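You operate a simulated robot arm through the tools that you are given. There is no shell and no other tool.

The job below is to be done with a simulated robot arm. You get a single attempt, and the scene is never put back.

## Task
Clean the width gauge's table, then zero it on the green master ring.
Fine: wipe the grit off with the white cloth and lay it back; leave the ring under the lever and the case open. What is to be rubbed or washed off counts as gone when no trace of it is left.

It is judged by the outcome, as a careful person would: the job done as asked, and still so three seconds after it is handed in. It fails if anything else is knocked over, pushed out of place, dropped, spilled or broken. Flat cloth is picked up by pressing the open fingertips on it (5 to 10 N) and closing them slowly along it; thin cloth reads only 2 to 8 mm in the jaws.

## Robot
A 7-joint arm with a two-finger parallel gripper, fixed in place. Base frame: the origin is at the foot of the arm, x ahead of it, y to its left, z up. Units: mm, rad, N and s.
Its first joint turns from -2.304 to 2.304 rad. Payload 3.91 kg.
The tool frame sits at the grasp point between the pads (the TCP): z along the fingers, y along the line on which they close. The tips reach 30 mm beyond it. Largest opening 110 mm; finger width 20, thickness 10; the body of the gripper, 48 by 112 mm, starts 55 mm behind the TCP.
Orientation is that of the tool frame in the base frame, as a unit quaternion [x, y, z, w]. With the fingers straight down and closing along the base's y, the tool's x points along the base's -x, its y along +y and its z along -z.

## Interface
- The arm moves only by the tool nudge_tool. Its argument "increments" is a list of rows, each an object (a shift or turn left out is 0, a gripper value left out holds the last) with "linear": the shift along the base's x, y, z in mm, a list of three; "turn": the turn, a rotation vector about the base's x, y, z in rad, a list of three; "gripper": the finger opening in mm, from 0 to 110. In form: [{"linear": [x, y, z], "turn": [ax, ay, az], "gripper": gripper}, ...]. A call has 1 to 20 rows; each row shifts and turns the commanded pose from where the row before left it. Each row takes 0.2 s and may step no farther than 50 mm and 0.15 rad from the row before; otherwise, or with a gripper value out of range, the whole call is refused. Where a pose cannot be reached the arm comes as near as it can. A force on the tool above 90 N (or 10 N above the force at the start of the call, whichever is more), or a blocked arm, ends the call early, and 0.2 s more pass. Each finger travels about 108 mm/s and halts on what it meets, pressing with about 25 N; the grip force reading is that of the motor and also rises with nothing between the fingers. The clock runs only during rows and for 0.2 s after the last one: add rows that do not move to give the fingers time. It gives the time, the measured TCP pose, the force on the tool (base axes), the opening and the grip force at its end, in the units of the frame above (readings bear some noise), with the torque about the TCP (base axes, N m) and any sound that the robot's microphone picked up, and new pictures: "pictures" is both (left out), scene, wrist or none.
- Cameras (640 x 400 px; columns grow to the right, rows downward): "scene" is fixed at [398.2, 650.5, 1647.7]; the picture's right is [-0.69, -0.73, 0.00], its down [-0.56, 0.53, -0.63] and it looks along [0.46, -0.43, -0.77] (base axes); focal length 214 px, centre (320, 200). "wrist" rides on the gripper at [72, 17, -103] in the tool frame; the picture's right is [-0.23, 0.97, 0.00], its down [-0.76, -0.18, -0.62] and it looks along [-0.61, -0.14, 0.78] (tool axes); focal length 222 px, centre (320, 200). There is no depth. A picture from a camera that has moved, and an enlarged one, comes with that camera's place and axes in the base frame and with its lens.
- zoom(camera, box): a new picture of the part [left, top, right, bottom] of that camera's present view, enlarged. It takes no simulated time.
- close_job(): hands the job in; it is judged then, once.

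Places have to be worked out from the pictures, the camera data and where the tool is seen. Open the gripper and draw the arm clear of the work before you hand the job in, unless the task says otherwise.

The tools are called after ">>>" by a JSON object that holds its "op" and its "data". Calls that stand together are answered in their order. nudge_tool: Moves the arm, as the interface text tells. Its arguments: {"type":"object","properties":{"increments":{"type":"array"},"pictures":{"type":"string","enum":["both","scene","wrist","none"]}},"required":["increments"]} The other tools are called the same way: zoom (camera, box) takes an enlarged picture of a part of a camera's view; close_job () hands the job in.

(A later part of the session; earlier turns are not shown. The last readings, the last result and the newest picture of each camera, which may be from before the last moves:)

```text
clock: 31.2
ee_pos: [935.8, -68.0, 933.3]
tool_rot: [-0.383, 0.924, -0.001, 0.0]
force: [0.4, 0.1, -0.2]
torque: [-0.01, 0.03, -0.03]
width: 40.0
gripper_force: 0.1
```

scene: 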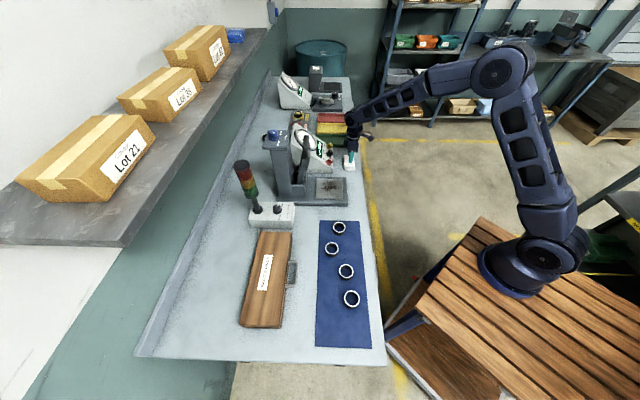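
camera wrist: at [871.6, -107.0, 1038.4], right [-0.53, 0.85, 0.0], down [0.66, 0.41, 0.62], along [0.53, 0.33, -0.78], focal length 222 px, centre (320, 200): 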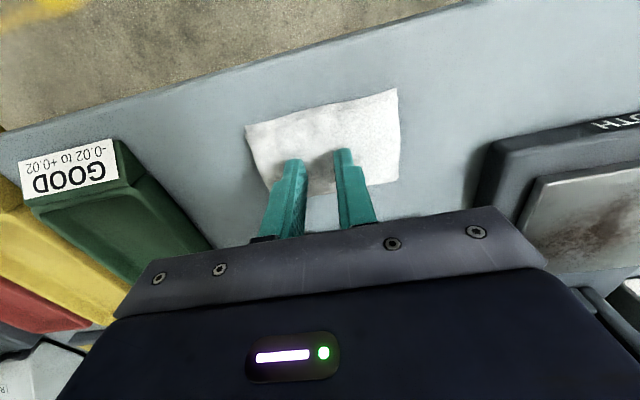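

>>> {"op": "nudge_tool", "data": {"increments": [{"linear": [0, 0, -0.5]}, {"linear": [0, 0, -0.4]}, {}], "pictures": "none"}}

```text
clock: 32.0
ee_pos: [934.7, -67.5, 933.1]
tool_rot: [-0.382, 0.924, 0.0, 0.001]
force: [-1.2, 1.6, 13.6]
torque: [0.05, 0.05, -0.02]
width: 39.9
gripper_force: 0.1
```

13.6 N now; ease 0.4 mm and close in slow steps while checking the force.

>>> {"op": "nudge_tool", "data": {"increments": [{"linear": [0, 0, 0.4]}, {"gripper": 37}, {"gripper": 34}, {"gripper": 31}], "pictures": "wrist"}}

```text
clock: 33.0
ee_pos: [934.8, -68.8, 933.5]
tool_rot: [-0.383, 0.924, 0.0, -0.001]
force: [-1.5, 2.1, 14.7]
torque: [0.11, 0.06, 0.03]
width: 34.6
gripper_force: 3.6
camera wrist: at [872.2, -107.3, 1037.0], right [-0.53, 0.85, 0.0], down [0.66, 0.41, 0.62], along [0.53, 0.33, -0.78], focal length 222 px, centre (320, 200)
```

wrist: 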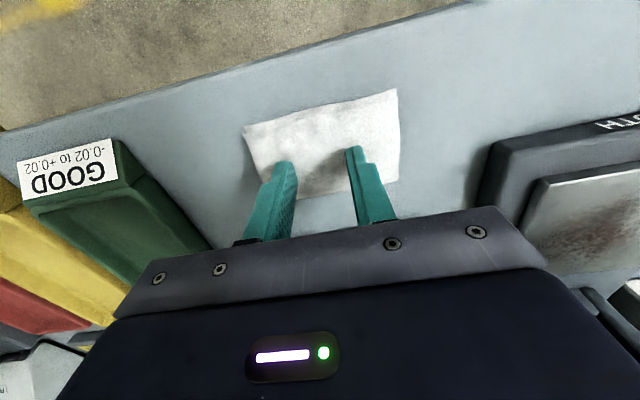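

Friction is gripping the cloth now (width lagging the command). I ease 0.5 mm and go on closing slowly.

>>> {"op": "nudge_tool", "data": {"increments": [{"linear": [0, 0, 0.4]}, {"gripper": 28}, {"gripper": 25}, {"gripper": 22}], "pictures": "none"}}

```text
clock: 34.0
ee_pos: [934.3, -69.3, 934.1]
tool_rot: [-0.383, 0.924, 0.0, 0.0]
force: [-0.4, -0.4, 5.9]
torque: [0.0, 0.04, 0.02]
width: 24.4
gripper_force: 2.3
```

>>> {"op": "nudge_tool", "data": {"increments": [{"linear": [0, 0, -0.2], "gripper": 19}, {"gripper": 16}, {"gripper": 13}, {"gripper": 10}], "pictures": "wrist"}}

```text
clock: 35.0
ee_pos: [934.7, -68.9, 932.7]
tool_rot: [-0.383, 0.924, 0.0, 0.0]
force: [-1.2, 2.5, 10.2]
torque: [0.03, 0.01, 0.03]
width: 13.0
gripper_force: 2.6
camera wrist: at [871.9, -107.6, 1037.1], right [-0.53, 0.85, 0.0], down [0.66, 0.41, 0.62], along [0.53, 0.33, -0.78], focal length 222 px, centre (320, 200)
```

wrist: 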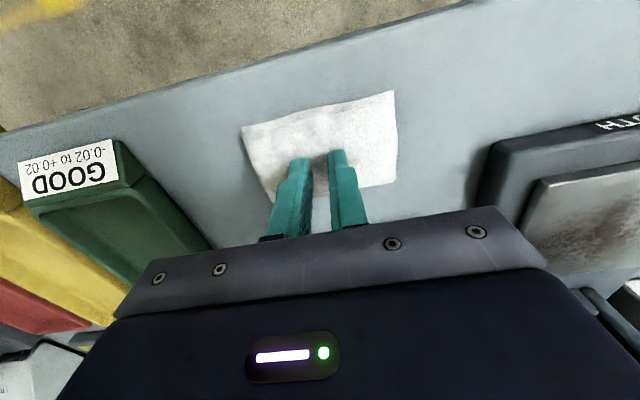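

Force is in the 5–10 N band; finishing the closing.

>>> {"op": "nudge_tool", "data": {"increments": [{"gripper": 7}, {"gripper": 4}, {"gripper": 1}, {"gripper": 0}, {"gripper": 0}, {}], "pictures": "wrist"}}

```text
clock: 36.4
ee_pos: [933.8, -68.6, 933.3]
tool_rot: [-0.383, 0.924, 0.0, 0.001]
force: [0.3, -1.8, 10.4]
torque: [-0.04, -0.01, -0.01]
width: 0.0
gripper_force: 25.1
camera wrist: at [871.9, -107.8, 1037.1], right [-0.53, 0.85, 0.0], down [0.66, 0.41, 0.62], along [0.53, 0.33, -0.78], focal length 222 px, centre (320, 200)
```

wrist: 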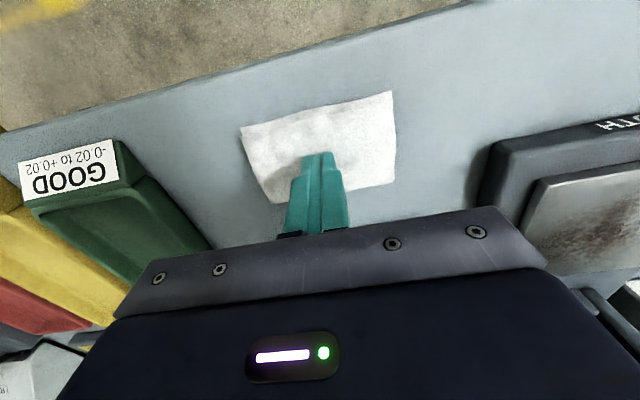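

Jaws read 0 mm, so the cloth slipped through. I'll lift, reopen to 40 mm, re-press to about 8 N, and close much more slowly.

>>> {"op": "nudge_tool", "data": {"increments": [{"linear": [0.6, 0.6, 6]}, {"gripper": 40}, {"gripper": 40}, {"linear": [0, 0, -4]}, {"linear": [0, 0, -1.5]}, {}, {}], "pictures": "wrist"}}

>>> {"op": "zoom", "data": {"camera": "wrist", "box": [220, 70, 420, 220]}}

```text
clock: 38.0
ee_pos: [936.3, -67.8, 934.0]
tool_rot: [-0.382, 0.924, 0.0, 0.0]
force: [-0.6, 0.2, 1.0]
torque: [0.04, 0.02, 0.03]
width: 39.9
gripper_force: 0.2
camera wrist: at [872.6, -106.9, 1037.3], right [-0.53, 0.85, 0.0], down [0.66, 0.41, 0.62], along [0.53, 0.33, -0.78], focal length 222 px, centre (320, 200)
```

wrist: 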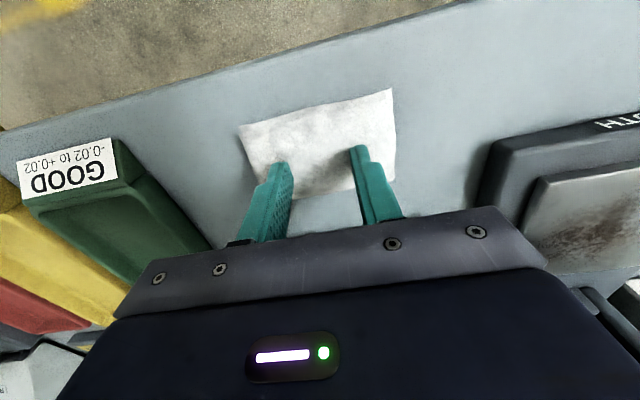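

```text
2.67 times, centred on (320, 145) of wrist
camera zoom: at [872.6, -106.9, 1037.3], right [-0.53, 0.85, 0.0], down [0.66, 0.41, 0.62], along [0.53, 0.33, -0.78], focal length 592 px, centre (320, 347)
```

zoom: 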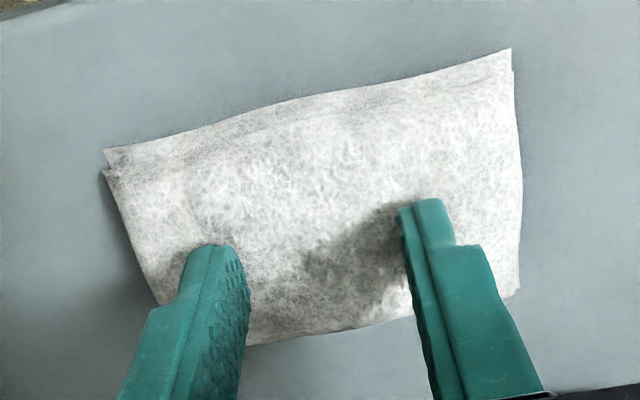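

Well centred. Press ~0.8 mm more and close at 1.5 mm per row.

>>> {"op": "nudge_tool", "data": {"increments": [{"linear": [0, 0, -0.5]}, {"linear": [0, 0, -0.4]}, {}, {"gripper": 38.5}, {"gripper": 37}, {"gripper": 35.5}, {"gripper": 34}], "pictures": "none"}}

```text
clock: 39.6
ee_pos: [935.3, -68.4, 934.7]
tool_rot: [-0.383, 0.924, 0.0, 0.0]
force: [-0.5, 1.2, 11.9]
torque: [0.1, 0.06, 0.01]
width: 37.2
gripper_force: 3.4
```

>>> {"op": "nudge_tool", "data": {"increments": [{"linear": [0, 0, 0.3], "gripper": 32.5}, {"gripper": 31}, {"gripper": 29.5}, {"gripper": 28}, {"gripper": 26.5}, {"gripper": 25}], "pictures": "none"}}

```text
clock: 41.0
ee_pos: [935.2, -68.7, 932.6]
tool_rot: [-0.382, 0.924, 0.001, 0.0]
force: [-1.0, 0.8, 11.3]
torque: [0.06, 0.06, -0.01]
width: 28.4
gripper_force: 4.0
```

Still ~11 N with width lagging 3.4 mm (tips dragging). I ease 0.3 mm and continue slowly.

>>> {"op": "nudge_tool", "data": {"increments": [{"linear": [0, 0, 0.3], "gripper": 23.5}, {"gripper": 22}, {"gripper": 20.5}, {"gripper": 19}, {"gripper": 17.5}, {"gripper": 16}], "pictures": "wrist"}}

>>> {"op": "zoom", "data": {"camera": "wrist", "box": [220, 70, 420, 220]}}

```text
clock: 42.4
ee_pos: [935.6, -67.7, 934.0]
tool_rot: [-0.383, 0.924, 0.001, 0.0]
force: [-0.4, -0.6, 0.1]
torque: [-0.01, -0.03, 0.01]
width: 16.2
gripper_force: 0.1
camera wrist: at [872.7, -106.5, 1037.4], right [-0.53, 0.85, 0.0], down [0.66, 0.41, 0.62], along [0.53, 0.33, -0.78], focal length 222 px, centre (320, 200)
```

wrist: 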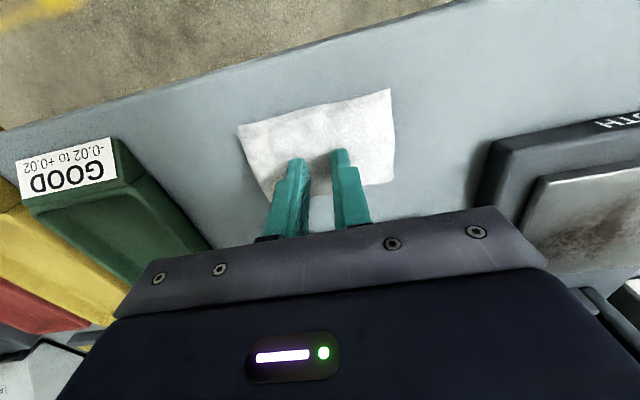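

```text
2.67 times, centred on (320, 145) of wrist
camera zoom: at [872.7, -106.5, 1037.4], right [-0.53, 0.85, 0.0], down [0.66, 0.41, 0.62], along [0.53, 0.33, -0.78], focal length 592 px, centre (320, 347)
```

zoom: 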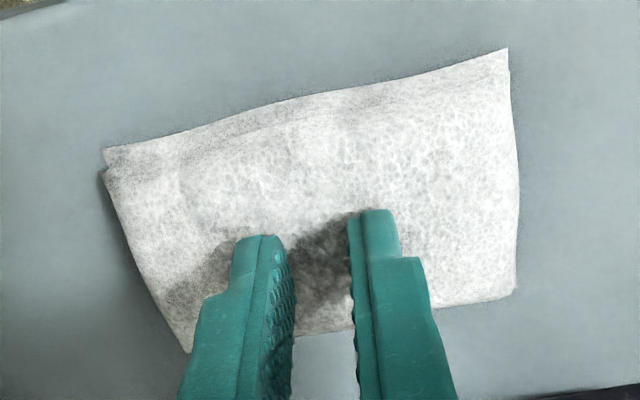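

Lost contact again with a mere 0.3 mm; I press back by 0.5 mm at this opening and close the rest slowly with frequent checks.

>>> {"op": "nudge_tool", "data": {"increments": [{"linear": [0, 0, -0.4]}, {"linear": [0, 0, -0.3]}, {}], "pictures": "none"}}

```text
clock: 43.2
ee_pos: [935.5, -67.9, 933.5]
tool_rot: [-0.383, 0.924, 0.0, -0.001]
force: [-1.9, 1.1, 9.6]
torque: [0.02, 0.08, -0.02]
width: 15.8
gripper_force: 0.0
```

>>> {"op": "nudge_tool", "data": {"increments": [{"gripper": 14}, {"gripper": 12}, {"gripper": 10}, {"gripper": 8}, {"gripper": 6}], "pictures": "none"}}

```text
clock: 44.4
ee_pos: [936.2, -68.9, 933.4]
tool_rot: [-0.383, 0.924, 0.0, 0.0]
force: [-0.7, 2.3, 13.4]
torque: [0.11, 0.06, 0.01]
width: 10.1
gripper_force: 4.0
```

>>> {"op": "nudge_tool", "data": {"increments": [{"linear": [0, 0, 0.2], "gripper": 5}, {"gripper": 4}, {"gripper": 3}, {"gripper": 2}, {"gripper": 1}, {"gripper": 0}, {}, {}], "pictures": "wrist"}}

>>> {"op": "zoom", "data": {"camera": "wrist", "box": [220, 70, 420, 220]}}

```text
clock: 46.2
ee_pos: [936.5, -68.1, 933.5]
tool_rot: [-0.383, 0.924, 0.0, 0.001]
force: [-0.2, -1.2, 10.0]
torque: [-0.09, 0.03, 0.03]
width: 0.1
gripper_force: 25.1
camera wrist: at [873.0, -107.1, 1037.1], right [-0.53, 0.85, 0.0], down [0.66, 0.41, 0.62], along [0.53, 0.33, -0.78], focal length 222 px, centre (320, 200)
```

wrist: 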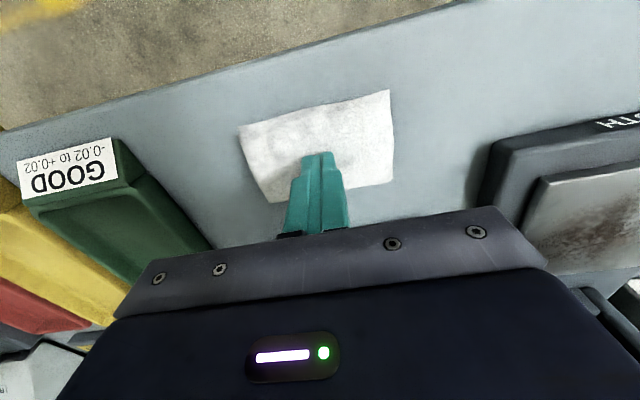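

```text
2.67 times, centred on (320, 145) of wrist
camera zoom: at [873.0, -107.1, 1037.1], right [-0.53, 0.85, 0.0], down [0.66, 0.41, 0.62], along [0.53, 0.33, -0.78], focal length 592 px, centre (320, 347)
```

zoom: 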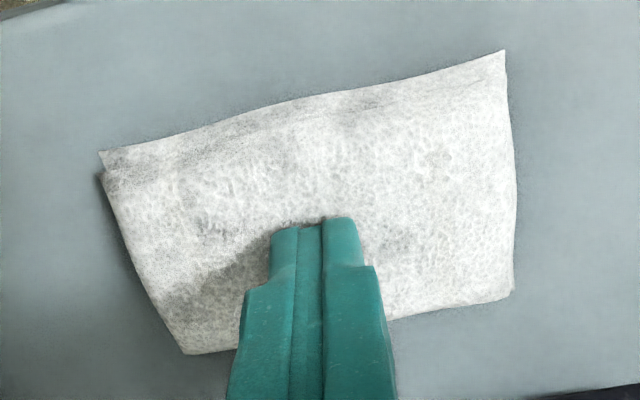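

Slipped again: a 40 mm span seems too short for the cloth to buckle. I'll lift, open to 78 mm so the tips press near the cloth's ends, and retry with a longer span.

>>> {"op": "nudge_tool", "data": {"increments": [{"linear": [-0.5, -0.5, 8]}, {"gripper": 60}, {"gripper": 78}, {"gripper": 78}, {"linear": [0, 0, -5]}, {"linear": [0, 0, -2]}, {"linear": [0, 0, -1.2]}, {}, {}], "pictures": "wrist"}}

>>> {"op": "zoom", "data": {"camera": "wrist", "box": [200, 60, 440, 230]}}

```text
clock: 48.2
ee_pos: [935.1, -67.6, 933.6]
tool_rot: [-0.383, 0.924, 0.0, 0.0]
force: [-0.8, 1.3, 10.2]
torque: [0.07, 0.1, 0.02]
width: 78.0
gripper_force: 0.1
camera wrist: at [872.1, -107.1, 1037.1], right [-0.53, 0.85, 0.0], down [0.66, 0.41, 0.62], along [0.53, 0.33, -0.78], focal length 222 px, centre (320, 200)
```

wrist: 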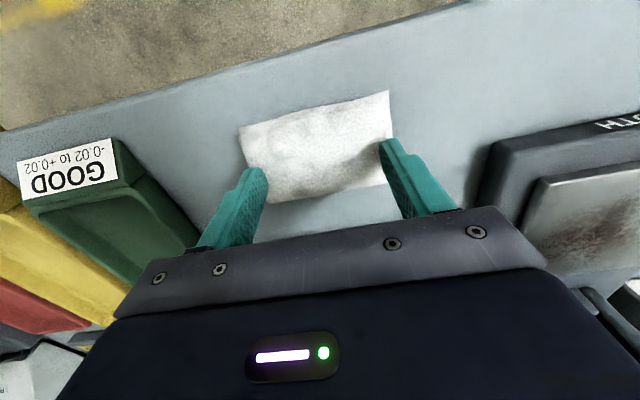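

```text
2.35 times, centred on (320, 145) of wrist
camera zoom: at [872.1, -107.1, 1037.1], right [-0.53, 0.85, 0.0], down [0.66, 0.41, 0.62], along [0.53, 0.33, -0.78], focal length 523 px, centre (320, 329)
```

zoom: 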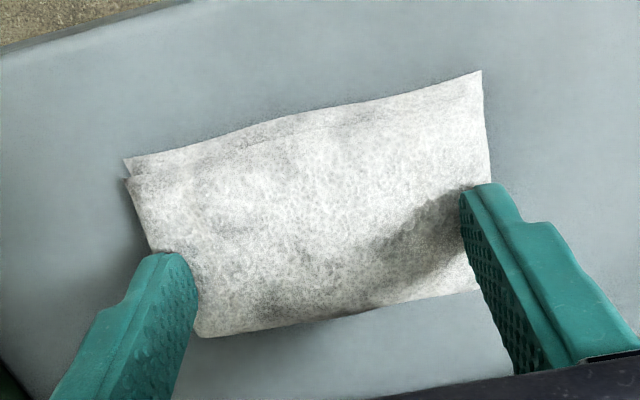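

10 N on the ends of the cloth. Closing slowly 2 mm per row.

>>> {"op": "nudge_tool", "data": {"increments": [{"gripper": 76}, {"gripper": 74}, {"gripper": 72}, {"gripper": 70}, {"gripper": 68}, {"gripper": 66}], "pictures": "wrist"}}

>>> {"op": "zoom", "data": {"camera": "wrist", "box": [200, 60, 440, 230]}}

```text
clock: 49.6
ee_pos: [935.4, -68.1, 933.0]
tool_rot: [-0.383, 0.924, 0.0, 0.0]
force: [-0.3, 1.4, 14.7]
torque: [0.06, 0.11, 0.03]
width: 70.9
gripper_force: 4.7
camera wrist: at [871.9, -107.3, 1037.0], right [-0.53, 0.85, 0.0], down [0.66, 0.41, 0.62], along [0.53, 0.33, -0.78], focal length 222 px, centre (320, 200)
```

wrist: 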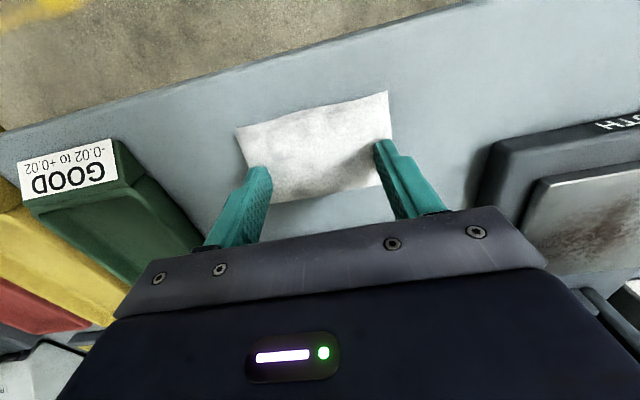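

```text
2.35 times, centred on (320, 145) of wrist
camera zoom: at [871.9, -107.3, 1037.0], right [-0.53, 0.85, 0.0], down [0.66, 0.41, 0.62], along [0.53, 0.33, -0.78], focal length 523 px, centre (320, 329)
```

zoom: 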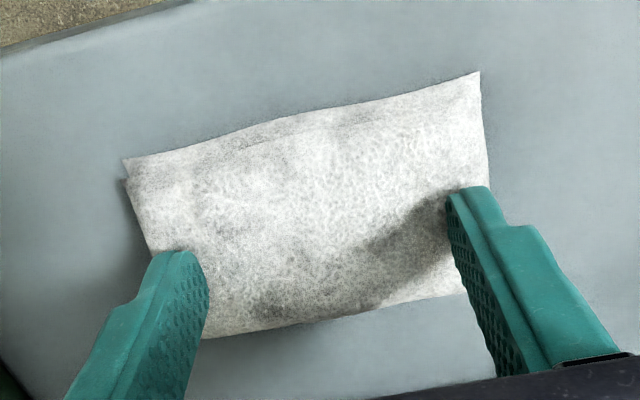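

Tips are dragging at ~15 N; I ease to the 5–10 N band and keep closing slowly over the long span.

>>> {"op": "nudge_tool", "data": {"increments": [{"linear": [0, 0, 0.5]}, {"gripper": 64}, {"gripper": 62}, {"gripper": 60}, {"gripper": 58}], "pictures": "none"}}

```text
clock: 50.8
ee_pos: [935.5, -68.6, 933.8]
tool_rot: [-0.383, 0.924, 0.0, 0.0]
force: [-0.3, -0.3, 7.0]
torque: [-0.02, 0.06, 0.0]
width: 60.6
gripper_force: 2.6
```

>>> {"op": "nudge_tool", "data": {"increments": [{"gripper": 56}, {"gripper": 54}, {"gripper": 52}, {"gripper": 50}, {"gripper": 48}, {"gripper": 46}], "pictures": "wrist"}}

>>> {"op": "zoom", "data": {"camera": "wrist", "box": [200, 60, 440, 230]}}

```text
clock: 52.2
ee_pos: [934.7, -69.5, 934.8]
tool_rot: [-0.382, 0.924, 0.0, 0.0]
force: [0.8, -0.5, 5.3]
torque: [0.0, 0.0, 0.0]
width: 47.6
gripper_force: 1.4
camera wrist: at [872.3, -107.3, 1037.2], right [-0.53, 0.85, 0.0], down [0.66, 0.41, 0.62], along [0.53, 0.33, -0.78], focal length 222 px, centre (320, 200)
```

wrist: 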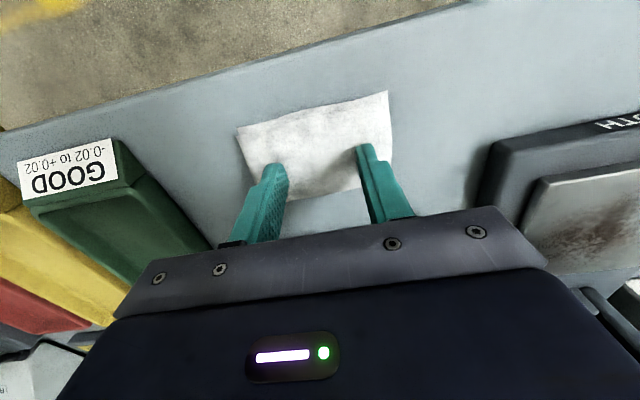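

```text
2.35 times, centred on (320, 145) of wrist
camera zoom: at [872.3, -107.3, 1037.2], right [-0.53, 0.85, 0.0], down [0.66, 0.41, 0.62], along [0.53, 0.33, -0.78], focal length 523 px, centre (320, 329)
```

zoom: 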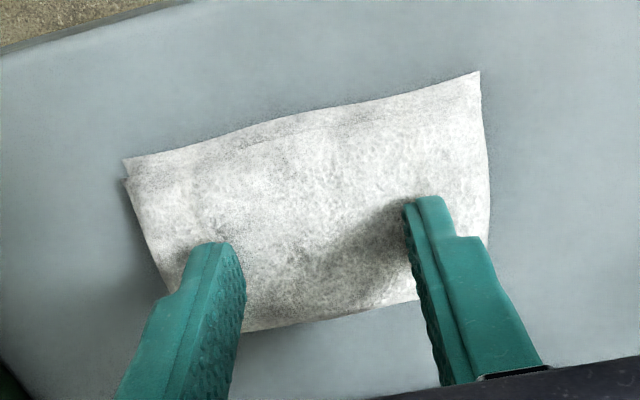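

>>> {"op": "nudge_tool", "data": {"increments": [{"linear": [0, 0, -0.15], "gripper": 44}, {"gripper": 42}, {"gripper": 40}, {"gripper": 38}, {"gripper": 36}, {"gripper": 34}], "pictures": "none"}}

```text
clock: 53.6
ee_pos: [935.4, -68.3, 935.6]
tool_rot: [-0.383, 0.924, 0.0, 0.0]
force: [0.5, -0.4, 0.8]
torque: [-0.07, 0.0, 0.0]
width: 33.9
gripper_force: 0.1
```

Force fades as the fingers close; I press another 0.6 mm and continue with a steady downward trim.

>>> {"op": "nudge_tool", "data": {"increments": [{"linear": [0, 0, -0.4]}, {"linear": [0, 0, -0.3]}, {"gripper": 32}, {"gripper": 30}, {"gripper": 28}], "pictures": "none"}}

```text
clock: 54.8
ee_pos: [935.6, -68.0, 934.1]
tool_rot: [-0.383, 0.924, 0.0, 0.0]
force: [0.0, 1.8, 6.2]
torque: [0.04, 0.01, 0.02]
width: 29.6
gripper_force: 1.4
```

>>> {"op": "nudge_tool", "data": {"increments": [{"linear": [0, 0, -0.2], "gripper": 26}, {"gripper": 24}, {"gripper": 22}, {"linear": [0, 0, -0.2], "gripper": 20}, {"gripper": 18}], "pictures": "none"}}

```text
clock: 56.0
ee_pos: [936.1, -67.3, 933.2]
tool_rot: [-0.382, 0.924, 0.0, 0.001]
force: [1.1, 1.5, 14.9]
torque: [0.07, -0.01, -0.02]
width: 22.4
gripper_force: 4.9
```

>>> {"op": "nudge_tool", "data": {"increments": [{"linear": [0, 0, 0.4], "gripper": 16}, {"gripper": 14}, {"gripper": 12}, {"gripper": 10}], "pictures": "wrist"}}

>>> {"op": "zoom", "data": {"camera": "wrist", "box": [260, 100, 380, 200]}}

```text
clock: 57.0
ee_pos: [932.9, -68.6, 934.2]
tool_rot: [-0.383, 0.924, 0.0, 0.001]
force: [0.0, 1.8, 13.2]
torque: [0.0, 0.04, 0.01]
width: 14.2
gripper_force: 4.2
camera wrist: at [871.8, -107.3, 1037.1], right [-0.53, 0.85, 0.0], down [0.66, 0.41, 0.62], along [0.53, 0.33, -0.78], focal length 222 px, centre (320, 200)
```

wrist: 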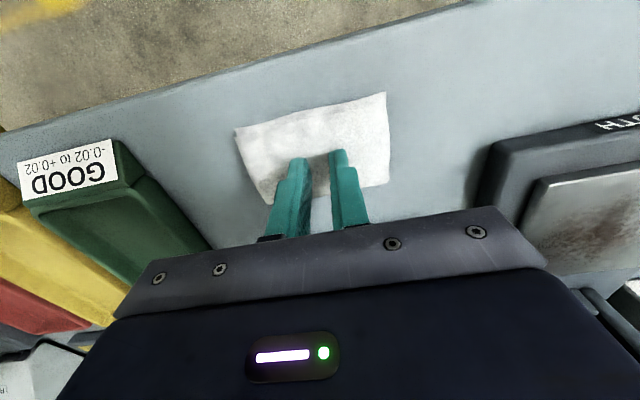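

```text
4.00 times, centred on (320, 150) of wrist
camera zoom: at [871.8, -107.3, 1037.1], right [-0.53, 0.85, 0.0], down [0.66, 0.41, 0.62], along [0.53, 0.33, -0.78], focal length 888 px, centre (320, 400)
```

zoom: 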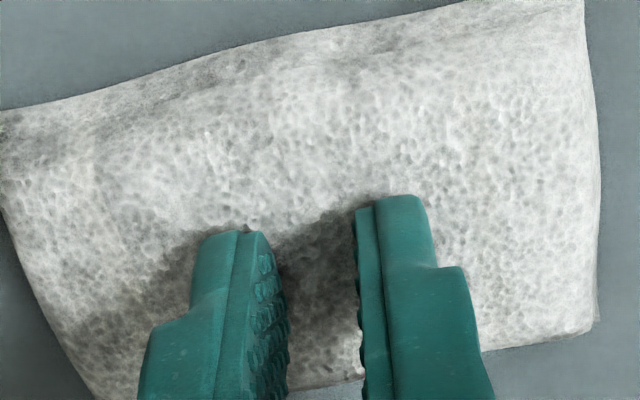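

No gathering along the long side. I'll lift, yaw -90° and try closing along the cloth's short side (62 mm) instead, with the tips pressing just inside both long edges.

>>> {"op": "nudge_tool", "data": {"increments": [{"linear": [0, 0, 10]}, {"linear": [0, 0, 30], "gripper": 42, "turn": [0, 0, -0.1428]}, {"turn": [0, 0, -0.1428]}, {"turn": [0, 0, -0.1428]}, {"turn": [0, 0, -0.1428]}, {"turn": [0, 0, -0.1428]}, {"turn": [0, 0, -0.1428]}, {"turn": [0, 0, -0.1428]}, {"turn": [0, 0, -0.1428]}, {"turn": [0, 0, -0.1428]}, {"turn": [0, 0, -0.1428]}, {"turn": [0, 0, -0.1428]}, {}], "pictures": "both"}}

>>> {"op": "zoom", "data": {"camera": "wrist", "box": [220, 60, 420, 220]}}

>>> {"op": "zoom", "data": {"camera": "scene", "box": [310, 130, 380, 200]}}

```text
clock: 59.8
ee_pos: [934.4, -67.6, 972.9]
tool_rot: [0.384, 0.923, 0.001, 0.0]
force: [-1.0, -0.4, -0.3]
torque: [0.0, 0.0, 0.01]
width: 41.8
gripper_force: 0.1
camera wrist: at [896.2, -4.6, 1076.2], right [0.85, 0.53, 0.0], down [0.41, -0.66, 0.62], along [0.33, -0.53, -0.78], focal length 222 px, centre (320, 200)
```

scene: 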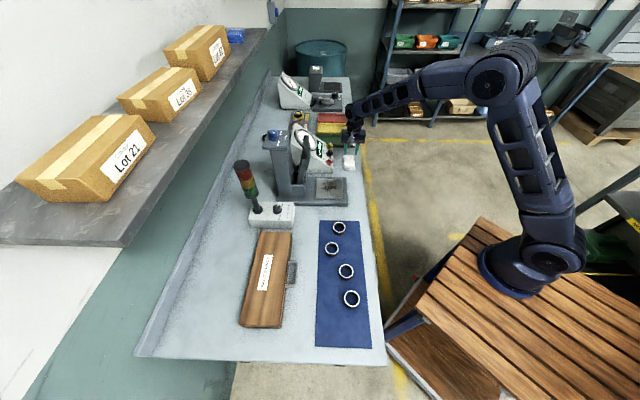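
wrist: 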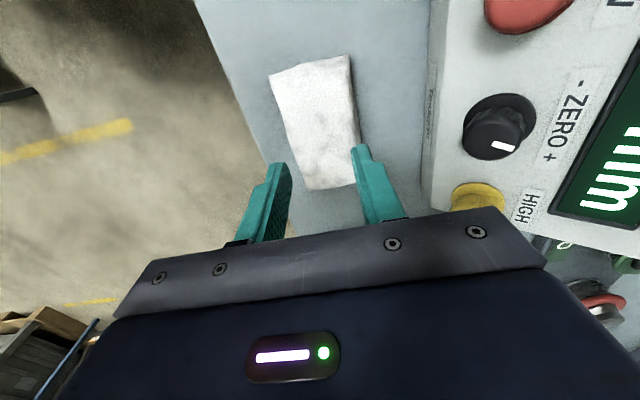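

```text
2.50 times, centred on (320, 140) of wrist
camera zoom: at [896.2, -4.6, 1076.2], right [0.85, 0.53, 0.0], down [0.41, -0.66, 0.62], along [0.33, -0.53, -0.78], focal length 555 px, centre (320, 350)
```

zoom: 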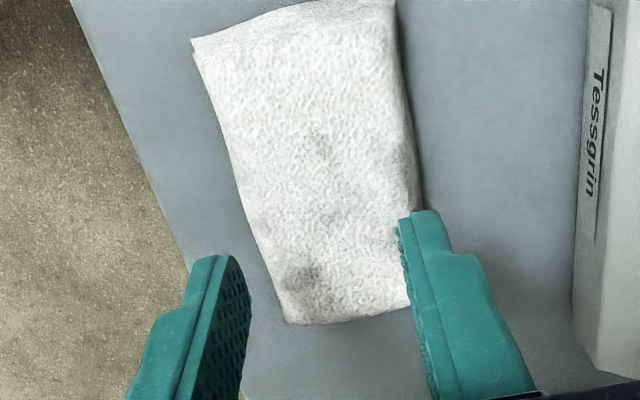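

```text
5.71 times, centred on (345, 165) of scene
camera zoom: at [398.2, 650.5, 1647.7], right [-0.69, -0.73, 0.0], down [-0.56, 0.53, -0.63], along [0.46, -0.43, -0.77], focal length 1226 px, centre (177, 400)
```

zoom: 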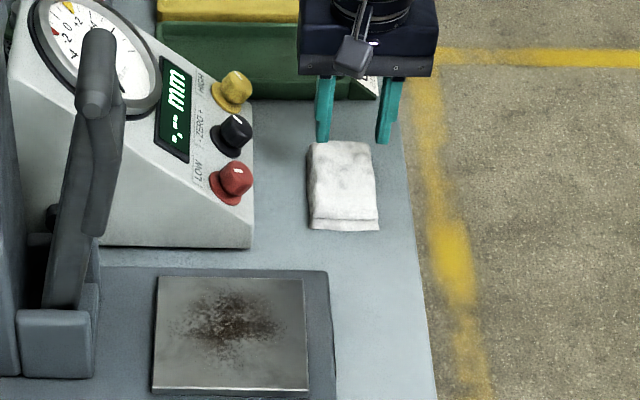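

The cloth centre is n≈616, e1≈709 and looks a few mm thick. I press along the short direction with 38 mm opening.

>>> {"op": "nudge_tool", "data": {"increments": [{"linear": [2.1, 2.1, -20], "gripper": 36}, {"linear": [0, 0, -14]}, {"linear": [0, 0, -4]}, {}, {}], "pictures": "none"}}

```text
clock: 61.0
ee_pos: [937.3, -67.6, 936.5]
tool_rot: [0.383, 0.924, -0.001, 0.0]
force: [0.1, -0.7, 0.0]
torque: [-0.03, -0.02, 0.0]
width: 36.3
gripper_force: 0.1
```

>>> {"op": "nudge_tool", "data": {"increments": [{"linear": [0, 0, -1]}, {"linear": [0, 0, -0.8]}, {"linear": [0, 0, -0.5]}, {}], "pictures": "none"}}

```text
clock: 62.0
ee_pos: [937.3, -66.8, 932.8]
tool_rot: [0.383, 0.924, 0.001, 0.0]
force: [-0.3, -0.9, 9.3]
torque: [-0.02, 0.01, 0.04]
width: 36.0
gripper_force: 0.0
```

9 N — in band. Close slowly.

>>> {"op": "nudge_tool", "data": {"increments": [{"gripper": 34}, {"gripper": 32}, {"gripper": 30}, {"gripper": 28}, {"gripper": 26}], "pictures": "wrist"}}

>>> {"op": "zoom", "data": {"camera": "wrist", "box": [240, 80, 400, 210]}}

```text
clock: 63.2
ee_pos: [936.0, -66.6, 932.4]
tool_rot: [0.383, 0.924, 0.0, 0.0]
force: [-1.0, -1.1, 13.8]
torque: [-0.09, 0.03, -0.01]
width: 30.6
gripper_force: 4.7
camera wrist: at [897.7, -3.1, 1037.0], right [0.85, 0.53, 0.0], down [0.41, -0.66, 0.62], along [0.33, -0.53, -0.78], focal length 222 px, centre (320, 200)
```

wrist: 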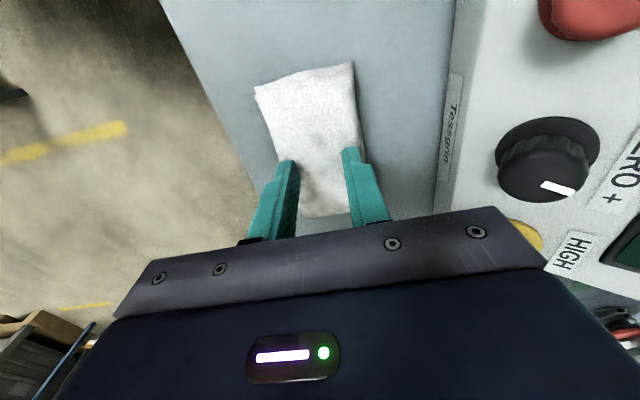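

```text
3.08 times, centred on (320, 145) of wrist
camera zoom: at [897.7, -3.1, 1037.0], right [0.85, 0.53, 0.0], down [0.41, -0.66, 0.62], along [0.33, -0.53, -0.78], focal length 684 px, centre (320, 369)
```

zoom: 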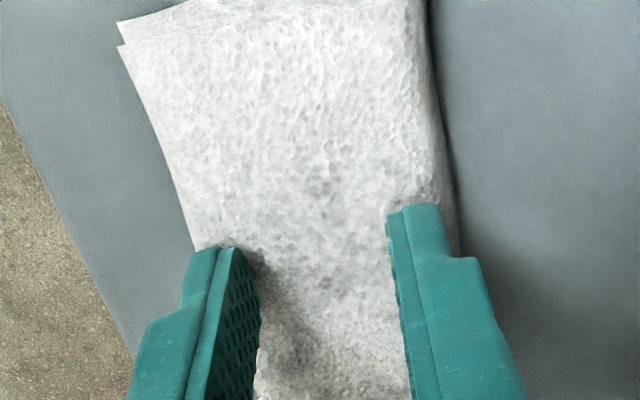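

>>> {"op": "nudge_tool", "data": {"increments": [{"linear": [0, 0, 0.3], "gripper": 24}, {"gripper": 22}, {"gripper": 20}, {"gripper": 18}, {"gripper": 16}], "pictures": "wrist"}}

>>> {"op": "zoom", "data": {"camera": "wrist", "box": [240, 80, 400, 210]}}

```text
clock: 64.4
ee_pos: [936.2, -66.8, 934.1]
tool_rot: [0.382, 0.924, 0.0, -0.001]
force: [-1.3, -0.2, 12.8]
torque: [-0.07, 0.03, -0.01]
width: 20.5
gripper_force: 4.5
camera wrist: at [897.7, -2.8, 1037.1], right [0.85, 0.53, 0.0], down [0.41, -0.66, 0.62], along [0.33, -0.53, -0.78], focal length 222 px, centre (320, 200)
```

wrist: 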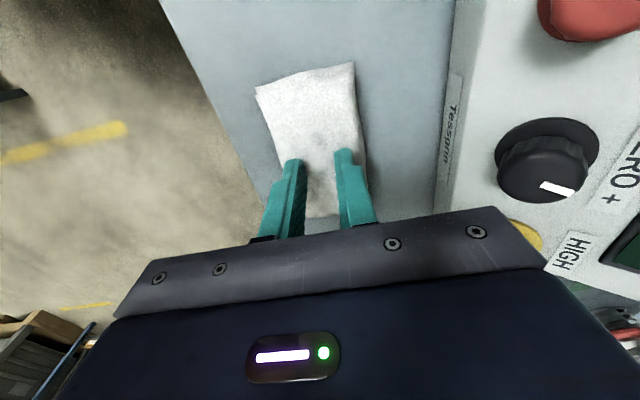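

```text
3.08 times, centred on (320, 145) of wrist
camera zoom: at [897.7, -2.8, 1037.1], right [0.85, 0.53, 0.0], down [0.41, -0.66, 0.62], along [0.33, -0.53, -0.78], focal length 684 px, centre (320, 369)
```

zoom: 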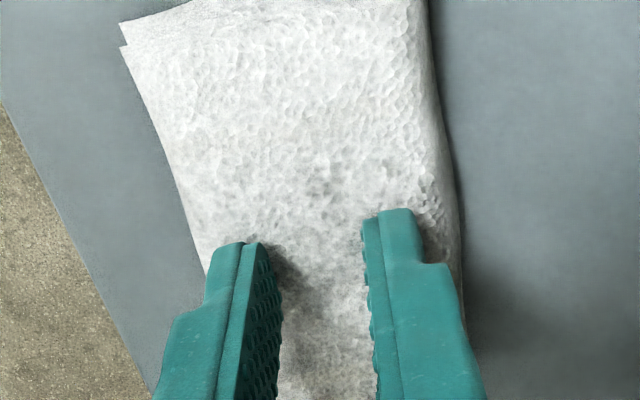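

>>> {"op": "nudge_tool", "data": {"increments": [{"linear": [0, 0, 0.2], "gripper": 14}, {"gripper": 12}, {"gripper": 10}, {"gripper": 8}, {"gripper": 6}], "pictures": "none"}}

```text
clock: 65.6
ee_pos: [936.9, -65.6, 933.2]
tool_rot: [0.383, 0.924, 0.0, 0.0]
force: [-0.9, -0.8, 13.2]
torque: [-0.03, 0.02, -0.01]
width: 10.8
gripper_force: 4.4
```

>>> {"op": "nudge_tool", "data": {"increments": [{"linear": [0, 0, 0.2], "gripper": 4}, {"gripper": 2}, {"gripper": 0}, {}, {}, {}], "pictures": "wrist"}}

>>> {"op": "zoom", "data": {"camera": "wrist", "box": [240, 80, 400, 210]}}

```text
clock: 67.0
ee_pos: [936.0, -66.6, 933.0]
tool_rot: [0.383, 0.924, 0.0, 0.0]
force: [-0.7, 1.0, 10.2]
torque: [0.03, 0.03, -0.01]
width: 0.2
gripper_force: 24.9
camera wrist: at [897.1, -2.5, 1037.1], right [0.85, 0.53, 0.0], down [0.41, -0.66, 0.62], along [0.33, -0.53, -0.78], focal length 222 px, centre (320, 200)
```

wrist: 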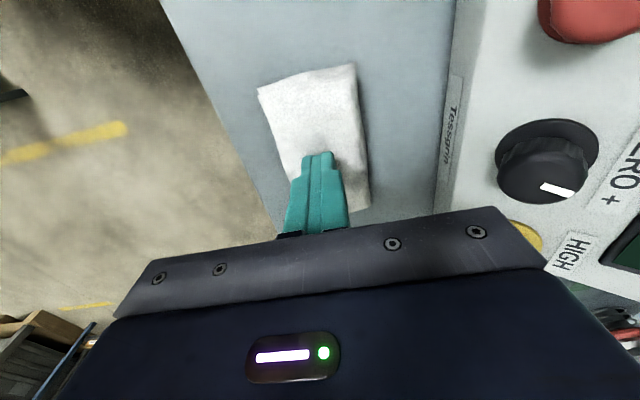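

```text
3.08 times, centred on (320, 145) of wrist
camera zoom: at [897.1, -2.5, 1037.1], right [0.85, 0.53, 0.0], down [0.41, -0.66, 0.62], along [0.33, -0.53, -0.78], focal length 684 px, centre (320, 369)
```

zoom: 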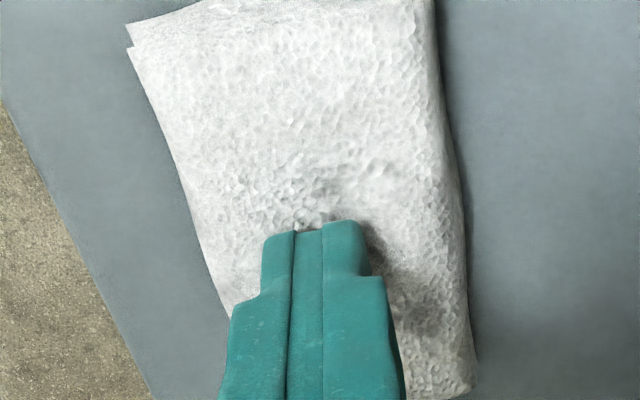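

Width is 0.2 mm, but I'll check by lifting slightly whether any cloth comes along.

>>> {"op": "nudge_tool", "data": {"increments": [{"linear": [0, 0, 5]}, {"linear": [0, 0, 10]}, {}], "pictures": "wrist"}}

>>> {"op": "zoom", "data": {"camera": "wrist", "box": [220, 60, 420, 220]}}

>>> {"op": "zoom", "data": {"camera": "scene", "box": [325, 140, 373, 180]}}

```text
clock: 67.8
ee_pos: [935.7, -66.8, 947.2]
tool_rot: [0.383, 0.924, 0.001, -0.002]
force: [-0.6, -0.2, -1.2]
torque: [0.0, -0.02, -0.04]
width: 0.0
gripper_force: 25.6
camera wrist: at [896.9, -2.8, 1051.4], right [0.85, 0.53, 0.0], down [0.41, -0.66, 0.62], along [0.33, -0.53, -0.78], focal length 222 px, centre (320, 200)
```

wrist: 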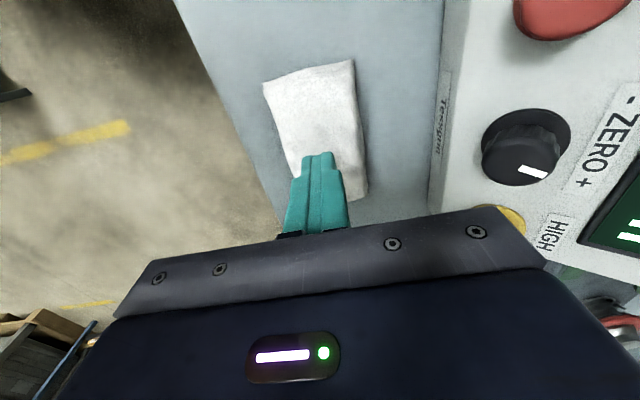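

```text
2.50 times, centred on (320, 140) of wrist
camera zoom: at [896.9, -2.8, 1051.4], right [0.85, 0.53, 0.0], down [0.41, -0.66, 0.62], along [0.33, -0.53, -0.78], focal length 555 px, centre (320, 350)
```

zoom: 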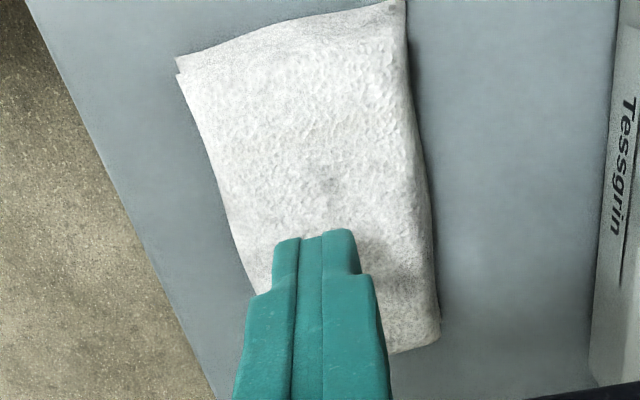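

```text
10.00 times, centred on (349, 160) of scene
camera zoom: at [398.2, 650.5, 1647.7], right [-0.69, -0.73, 0.0], down [-0.56, 0.53, -0.63], along [0.46, -0.43, -0.77], focal length 2145 px, centre (30, 600)
```

zoom: 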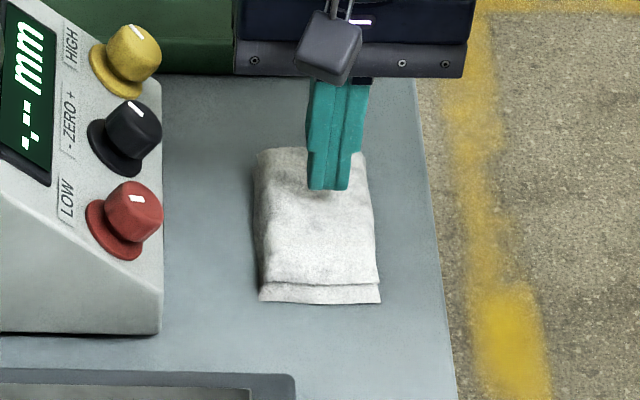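

Not held. The cloth is a folded pad several mm thick (dial box front face is at n≈698, so there is room). I'll straddle it across its short side with tips down to the bench, then squeeze so it buckles up between the pads.

>>> {"op": "nudge_tool", "data": {"increments": [{"linear": [0.5, 0.5, 10], "gripper": 40}, {"gripper": 60}, {"gripper": 80}, {"gripper": 80}, {}, {"linear": [0, 0, -10]}, {"linear": [0, 0, -12]}, {}], "pictures": "wrist"}}

>>> {"op": "zoom", "data": {"camera": "wrist", "box": [200, 50, 440, 220]}}

```text
clock: 69.6
ee_pos: [938.1, -66.2, 936.2]
tool_rot: [0.382, 0.924, 0.001, 0.0]
force: [0.5, -0.4, 0.4]
torque: [-0.01, 0.01, 0.0]
width: 80.1
gripper_force: 0.1
camera wrist: at [898.4, -2.4, 1039.9], right [0.85, 0.53, 0.0], down [0.41, -0.66, 0.62], along [0.33, -0.53, -0.78], focal length 222 px, centre (320, 200)
```

wrist: 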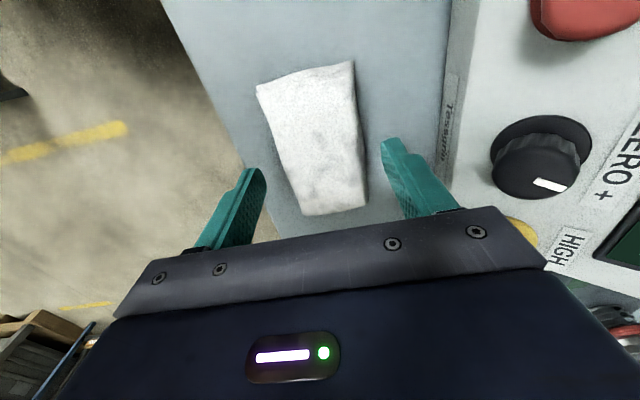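

```text
2.35 times, centred on (320, 135) of wrist
camera zoom: at [898.4, -2.4, 1039.9], right [0.85, 0.53, 0.0], down [0.41, -0.66, 0.62], along [0.33, -0.53, -0.78], focal length 523 px, centre (320, 353)
```

zoom: 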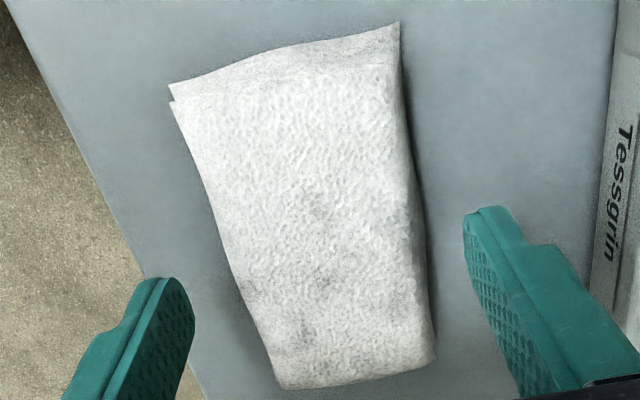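

Fingers straddle the cloth with clear bench on both sides. Lowering to find the bench.

>>> {"op": "nudge_tool", "data": {"increments": [{"linear": [0, 0, -2]}, {"linear": [0, 0, -2]}, {"linear": [0, 0, -1]}, {}], "pictures": "none"}}

```text
clock: 70.6
ee_pos: [937.8, -64.8, 932.3]
tool_rot: [0.382, 0.924, 0.0, 0.0]
force: [-0.6, 0.7, 0.3]
torque: [0.03, -0.01, -0.01]
width: 80.0
gripper_force: 0.0
```

>>> {"op": "nudge_tool", "data": {"increments": [{"linear": [0, 0, -1]}, {"linear": [0, 0, -1]}, {}], "pictures": "none"}}

```text
clock: 71.4
ee_pos: [938.1, -67.2, 928.7]
tool_rot: [0.382, 0.924, 0.0, 0.0]
force: [-0.6, 0.8, -0.4]
torque: [0.02, 0.0, 0.06]
width: 79.9
gripper_force: 0.1
```

>>> {"op": "nudge_tool", "data": {"increments": [{"linear": [0, 0, -1]}, {"linear": [0, 0, -0.7]}, {}], "pictures": "wrist"}}

```text
clock: 72.2
ee_pos: [938.1, -65.9, 927.6]
tool_rot: [0.383, 0.924, -0.001, 0.0]
force: [-0.3, 0.0, 0.1]
torque: [0.01, 0.01, 0.01]
width: 79.9
gripper_force: 0.0
camera wrist: at [898.6, -2.6, 1031.8], right [0.85, 0.53, 0.0], down [0.41, -0.66, 0.62], along [0.33, -0.53, -0.78], focal length 222 px, centre (320, 200)
```

wrist: 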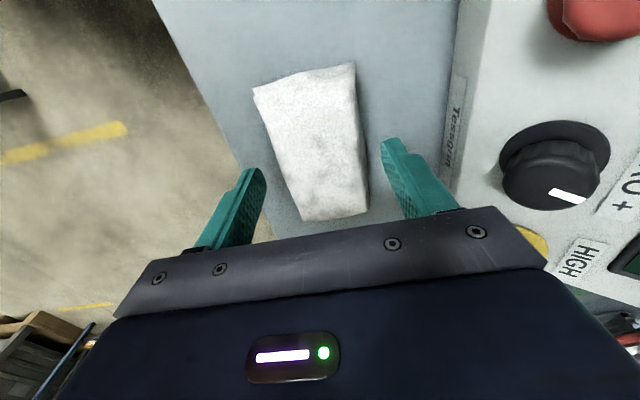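

No bench contact yet with tips ~6 mm below the cloth's top surface. I squeeze slowly from here.

>>> {"op": "nudge_tool", "data": {"increments": [{"linear": [0, 0, -0.6], "gripper": 76}, {"gripper": 72}, {"gripper": 68}, {"gripper": 64}, {"gripper": 60}, {"gripper": 56}, {"gripper": 52}, {"gripper": 48}], "pictures": "wrist"}}

>>> {"op": "zoom", "data": {"camera": "wrist", "box": [200, 50, 440, 220]}}

```text
clock: 74.0
ee_pos: [937.9, -65.3, 926.7]
tool_rot: [0.383, 0.924, -0.001, 0.0]
force: [0.2, -0.2, -0.2]
torque: [0.03, 0.0, 0.05]
width: 63.6
gripper_force: 25.0
camera wrist: at [898.4, -2.2, 1031.0], right [0.85, 0.53, 0.0], down [0.41, -0.66, 0.62], along [0.33, -0.53, -0.78], focal length 222 px, centre (320, 200)
```

wrist: 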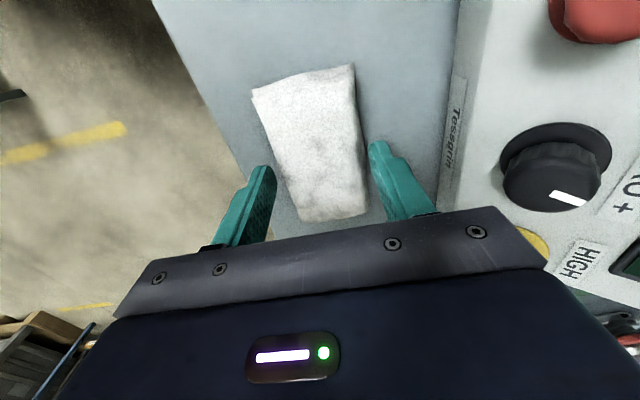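

```text
2.35 times, centred on (320, 135) of wrist
camera zoom: at [898.4, -2.2, 1031.0], right [0.85, 0.53, 0.0], down [0.41, -0.66, 0.62], along [0.33, -0.53, -0.78], focal length 523 px, centre (320, 353)
```

zoom: 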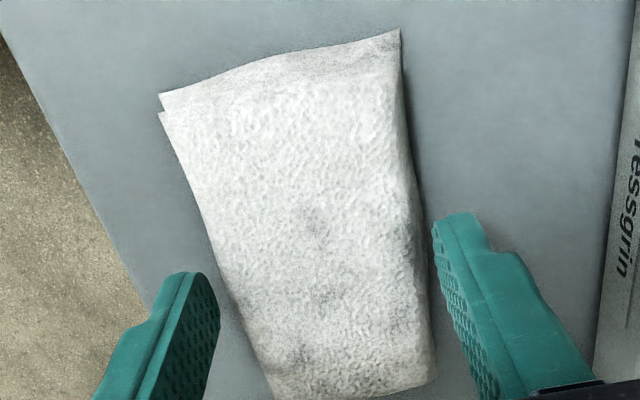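

The squeeze stopped at 63.6 mm with 25 N: the folded cloth is firmly held by its edges as a pad. I lift slightly to check that it comes.

>>> {"op": "nudge_tool", "data": {"increments": [{"gripper": 48}, {"linear": [0, 0, 4]}, {"linear": [0, 0, 8]}, {"linear": [0, 0, 15]}, {}], "pictures": "both"}}

>>> {"op": "zoom", "data": {"camera": "wrist", "box": [200, 50, 440, 220]}}

>>> {"op": "zoom", "data": {"camera": "scene", "box": [325, 140, 373, 180]}}

```text
clock: 75.2
ee_pos: [936.4, -64.8, 955.0]
tool_rot: [0.383, 0.924, 0.0, 0.0]
force: [0.2, -0.2, -0.9]
torque: [0.0, -0.02, -0.03]
width: 63.9
gripper_force: 24.9
camera wrist: at [898.1, -2.1, 1058.0], right [0.85, 0.53, 0.0], down [0.41, -0.66, 0.62], along [0.33, -0.53, -0.78], focal length 222 px, centre (320, 200)
```

scene: 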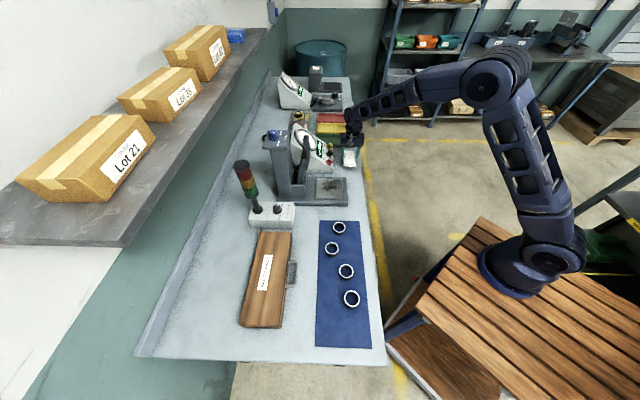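
wrist: 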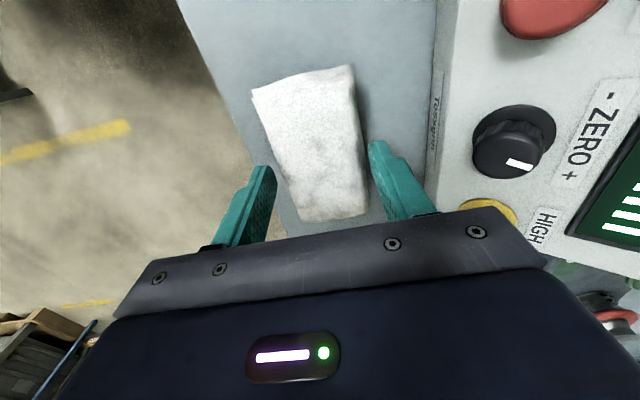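

```text
2.35 times, centred on (320, 135) of wrist
camera zoom: at [898.1, -2.1, 1058.0], right [0.85, 0.53, 0.0], down [0.41, -0.66, 0.62], along [0.33, -0.53, -0.78], focal length 523 px, centre (320, 353)
```

zoom: 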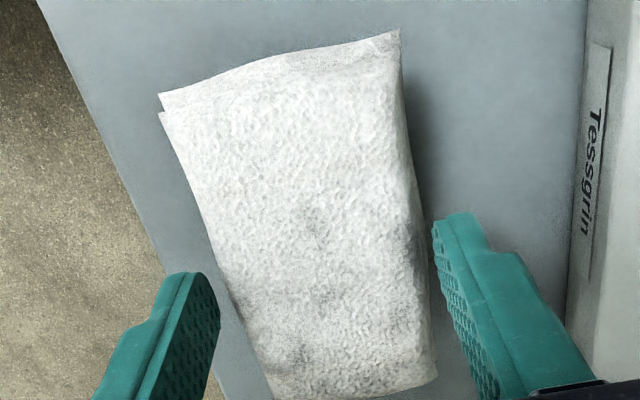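

```text
10.00 times, centred on (349, 160) of scene
camera zoom: at [398.2, 650.5, 1647.7], right [-0.69, -0.73, 0.0], down [-0.56, 0.53, -0.63], along [0.46, -0.43, -0.77], focal length 2145 px, centre (30, 600)
```

zoom: 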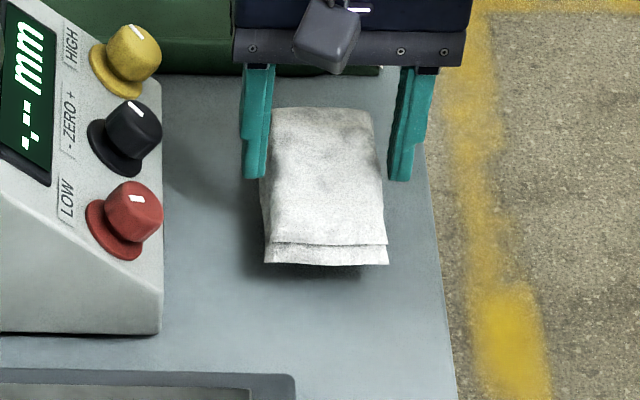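

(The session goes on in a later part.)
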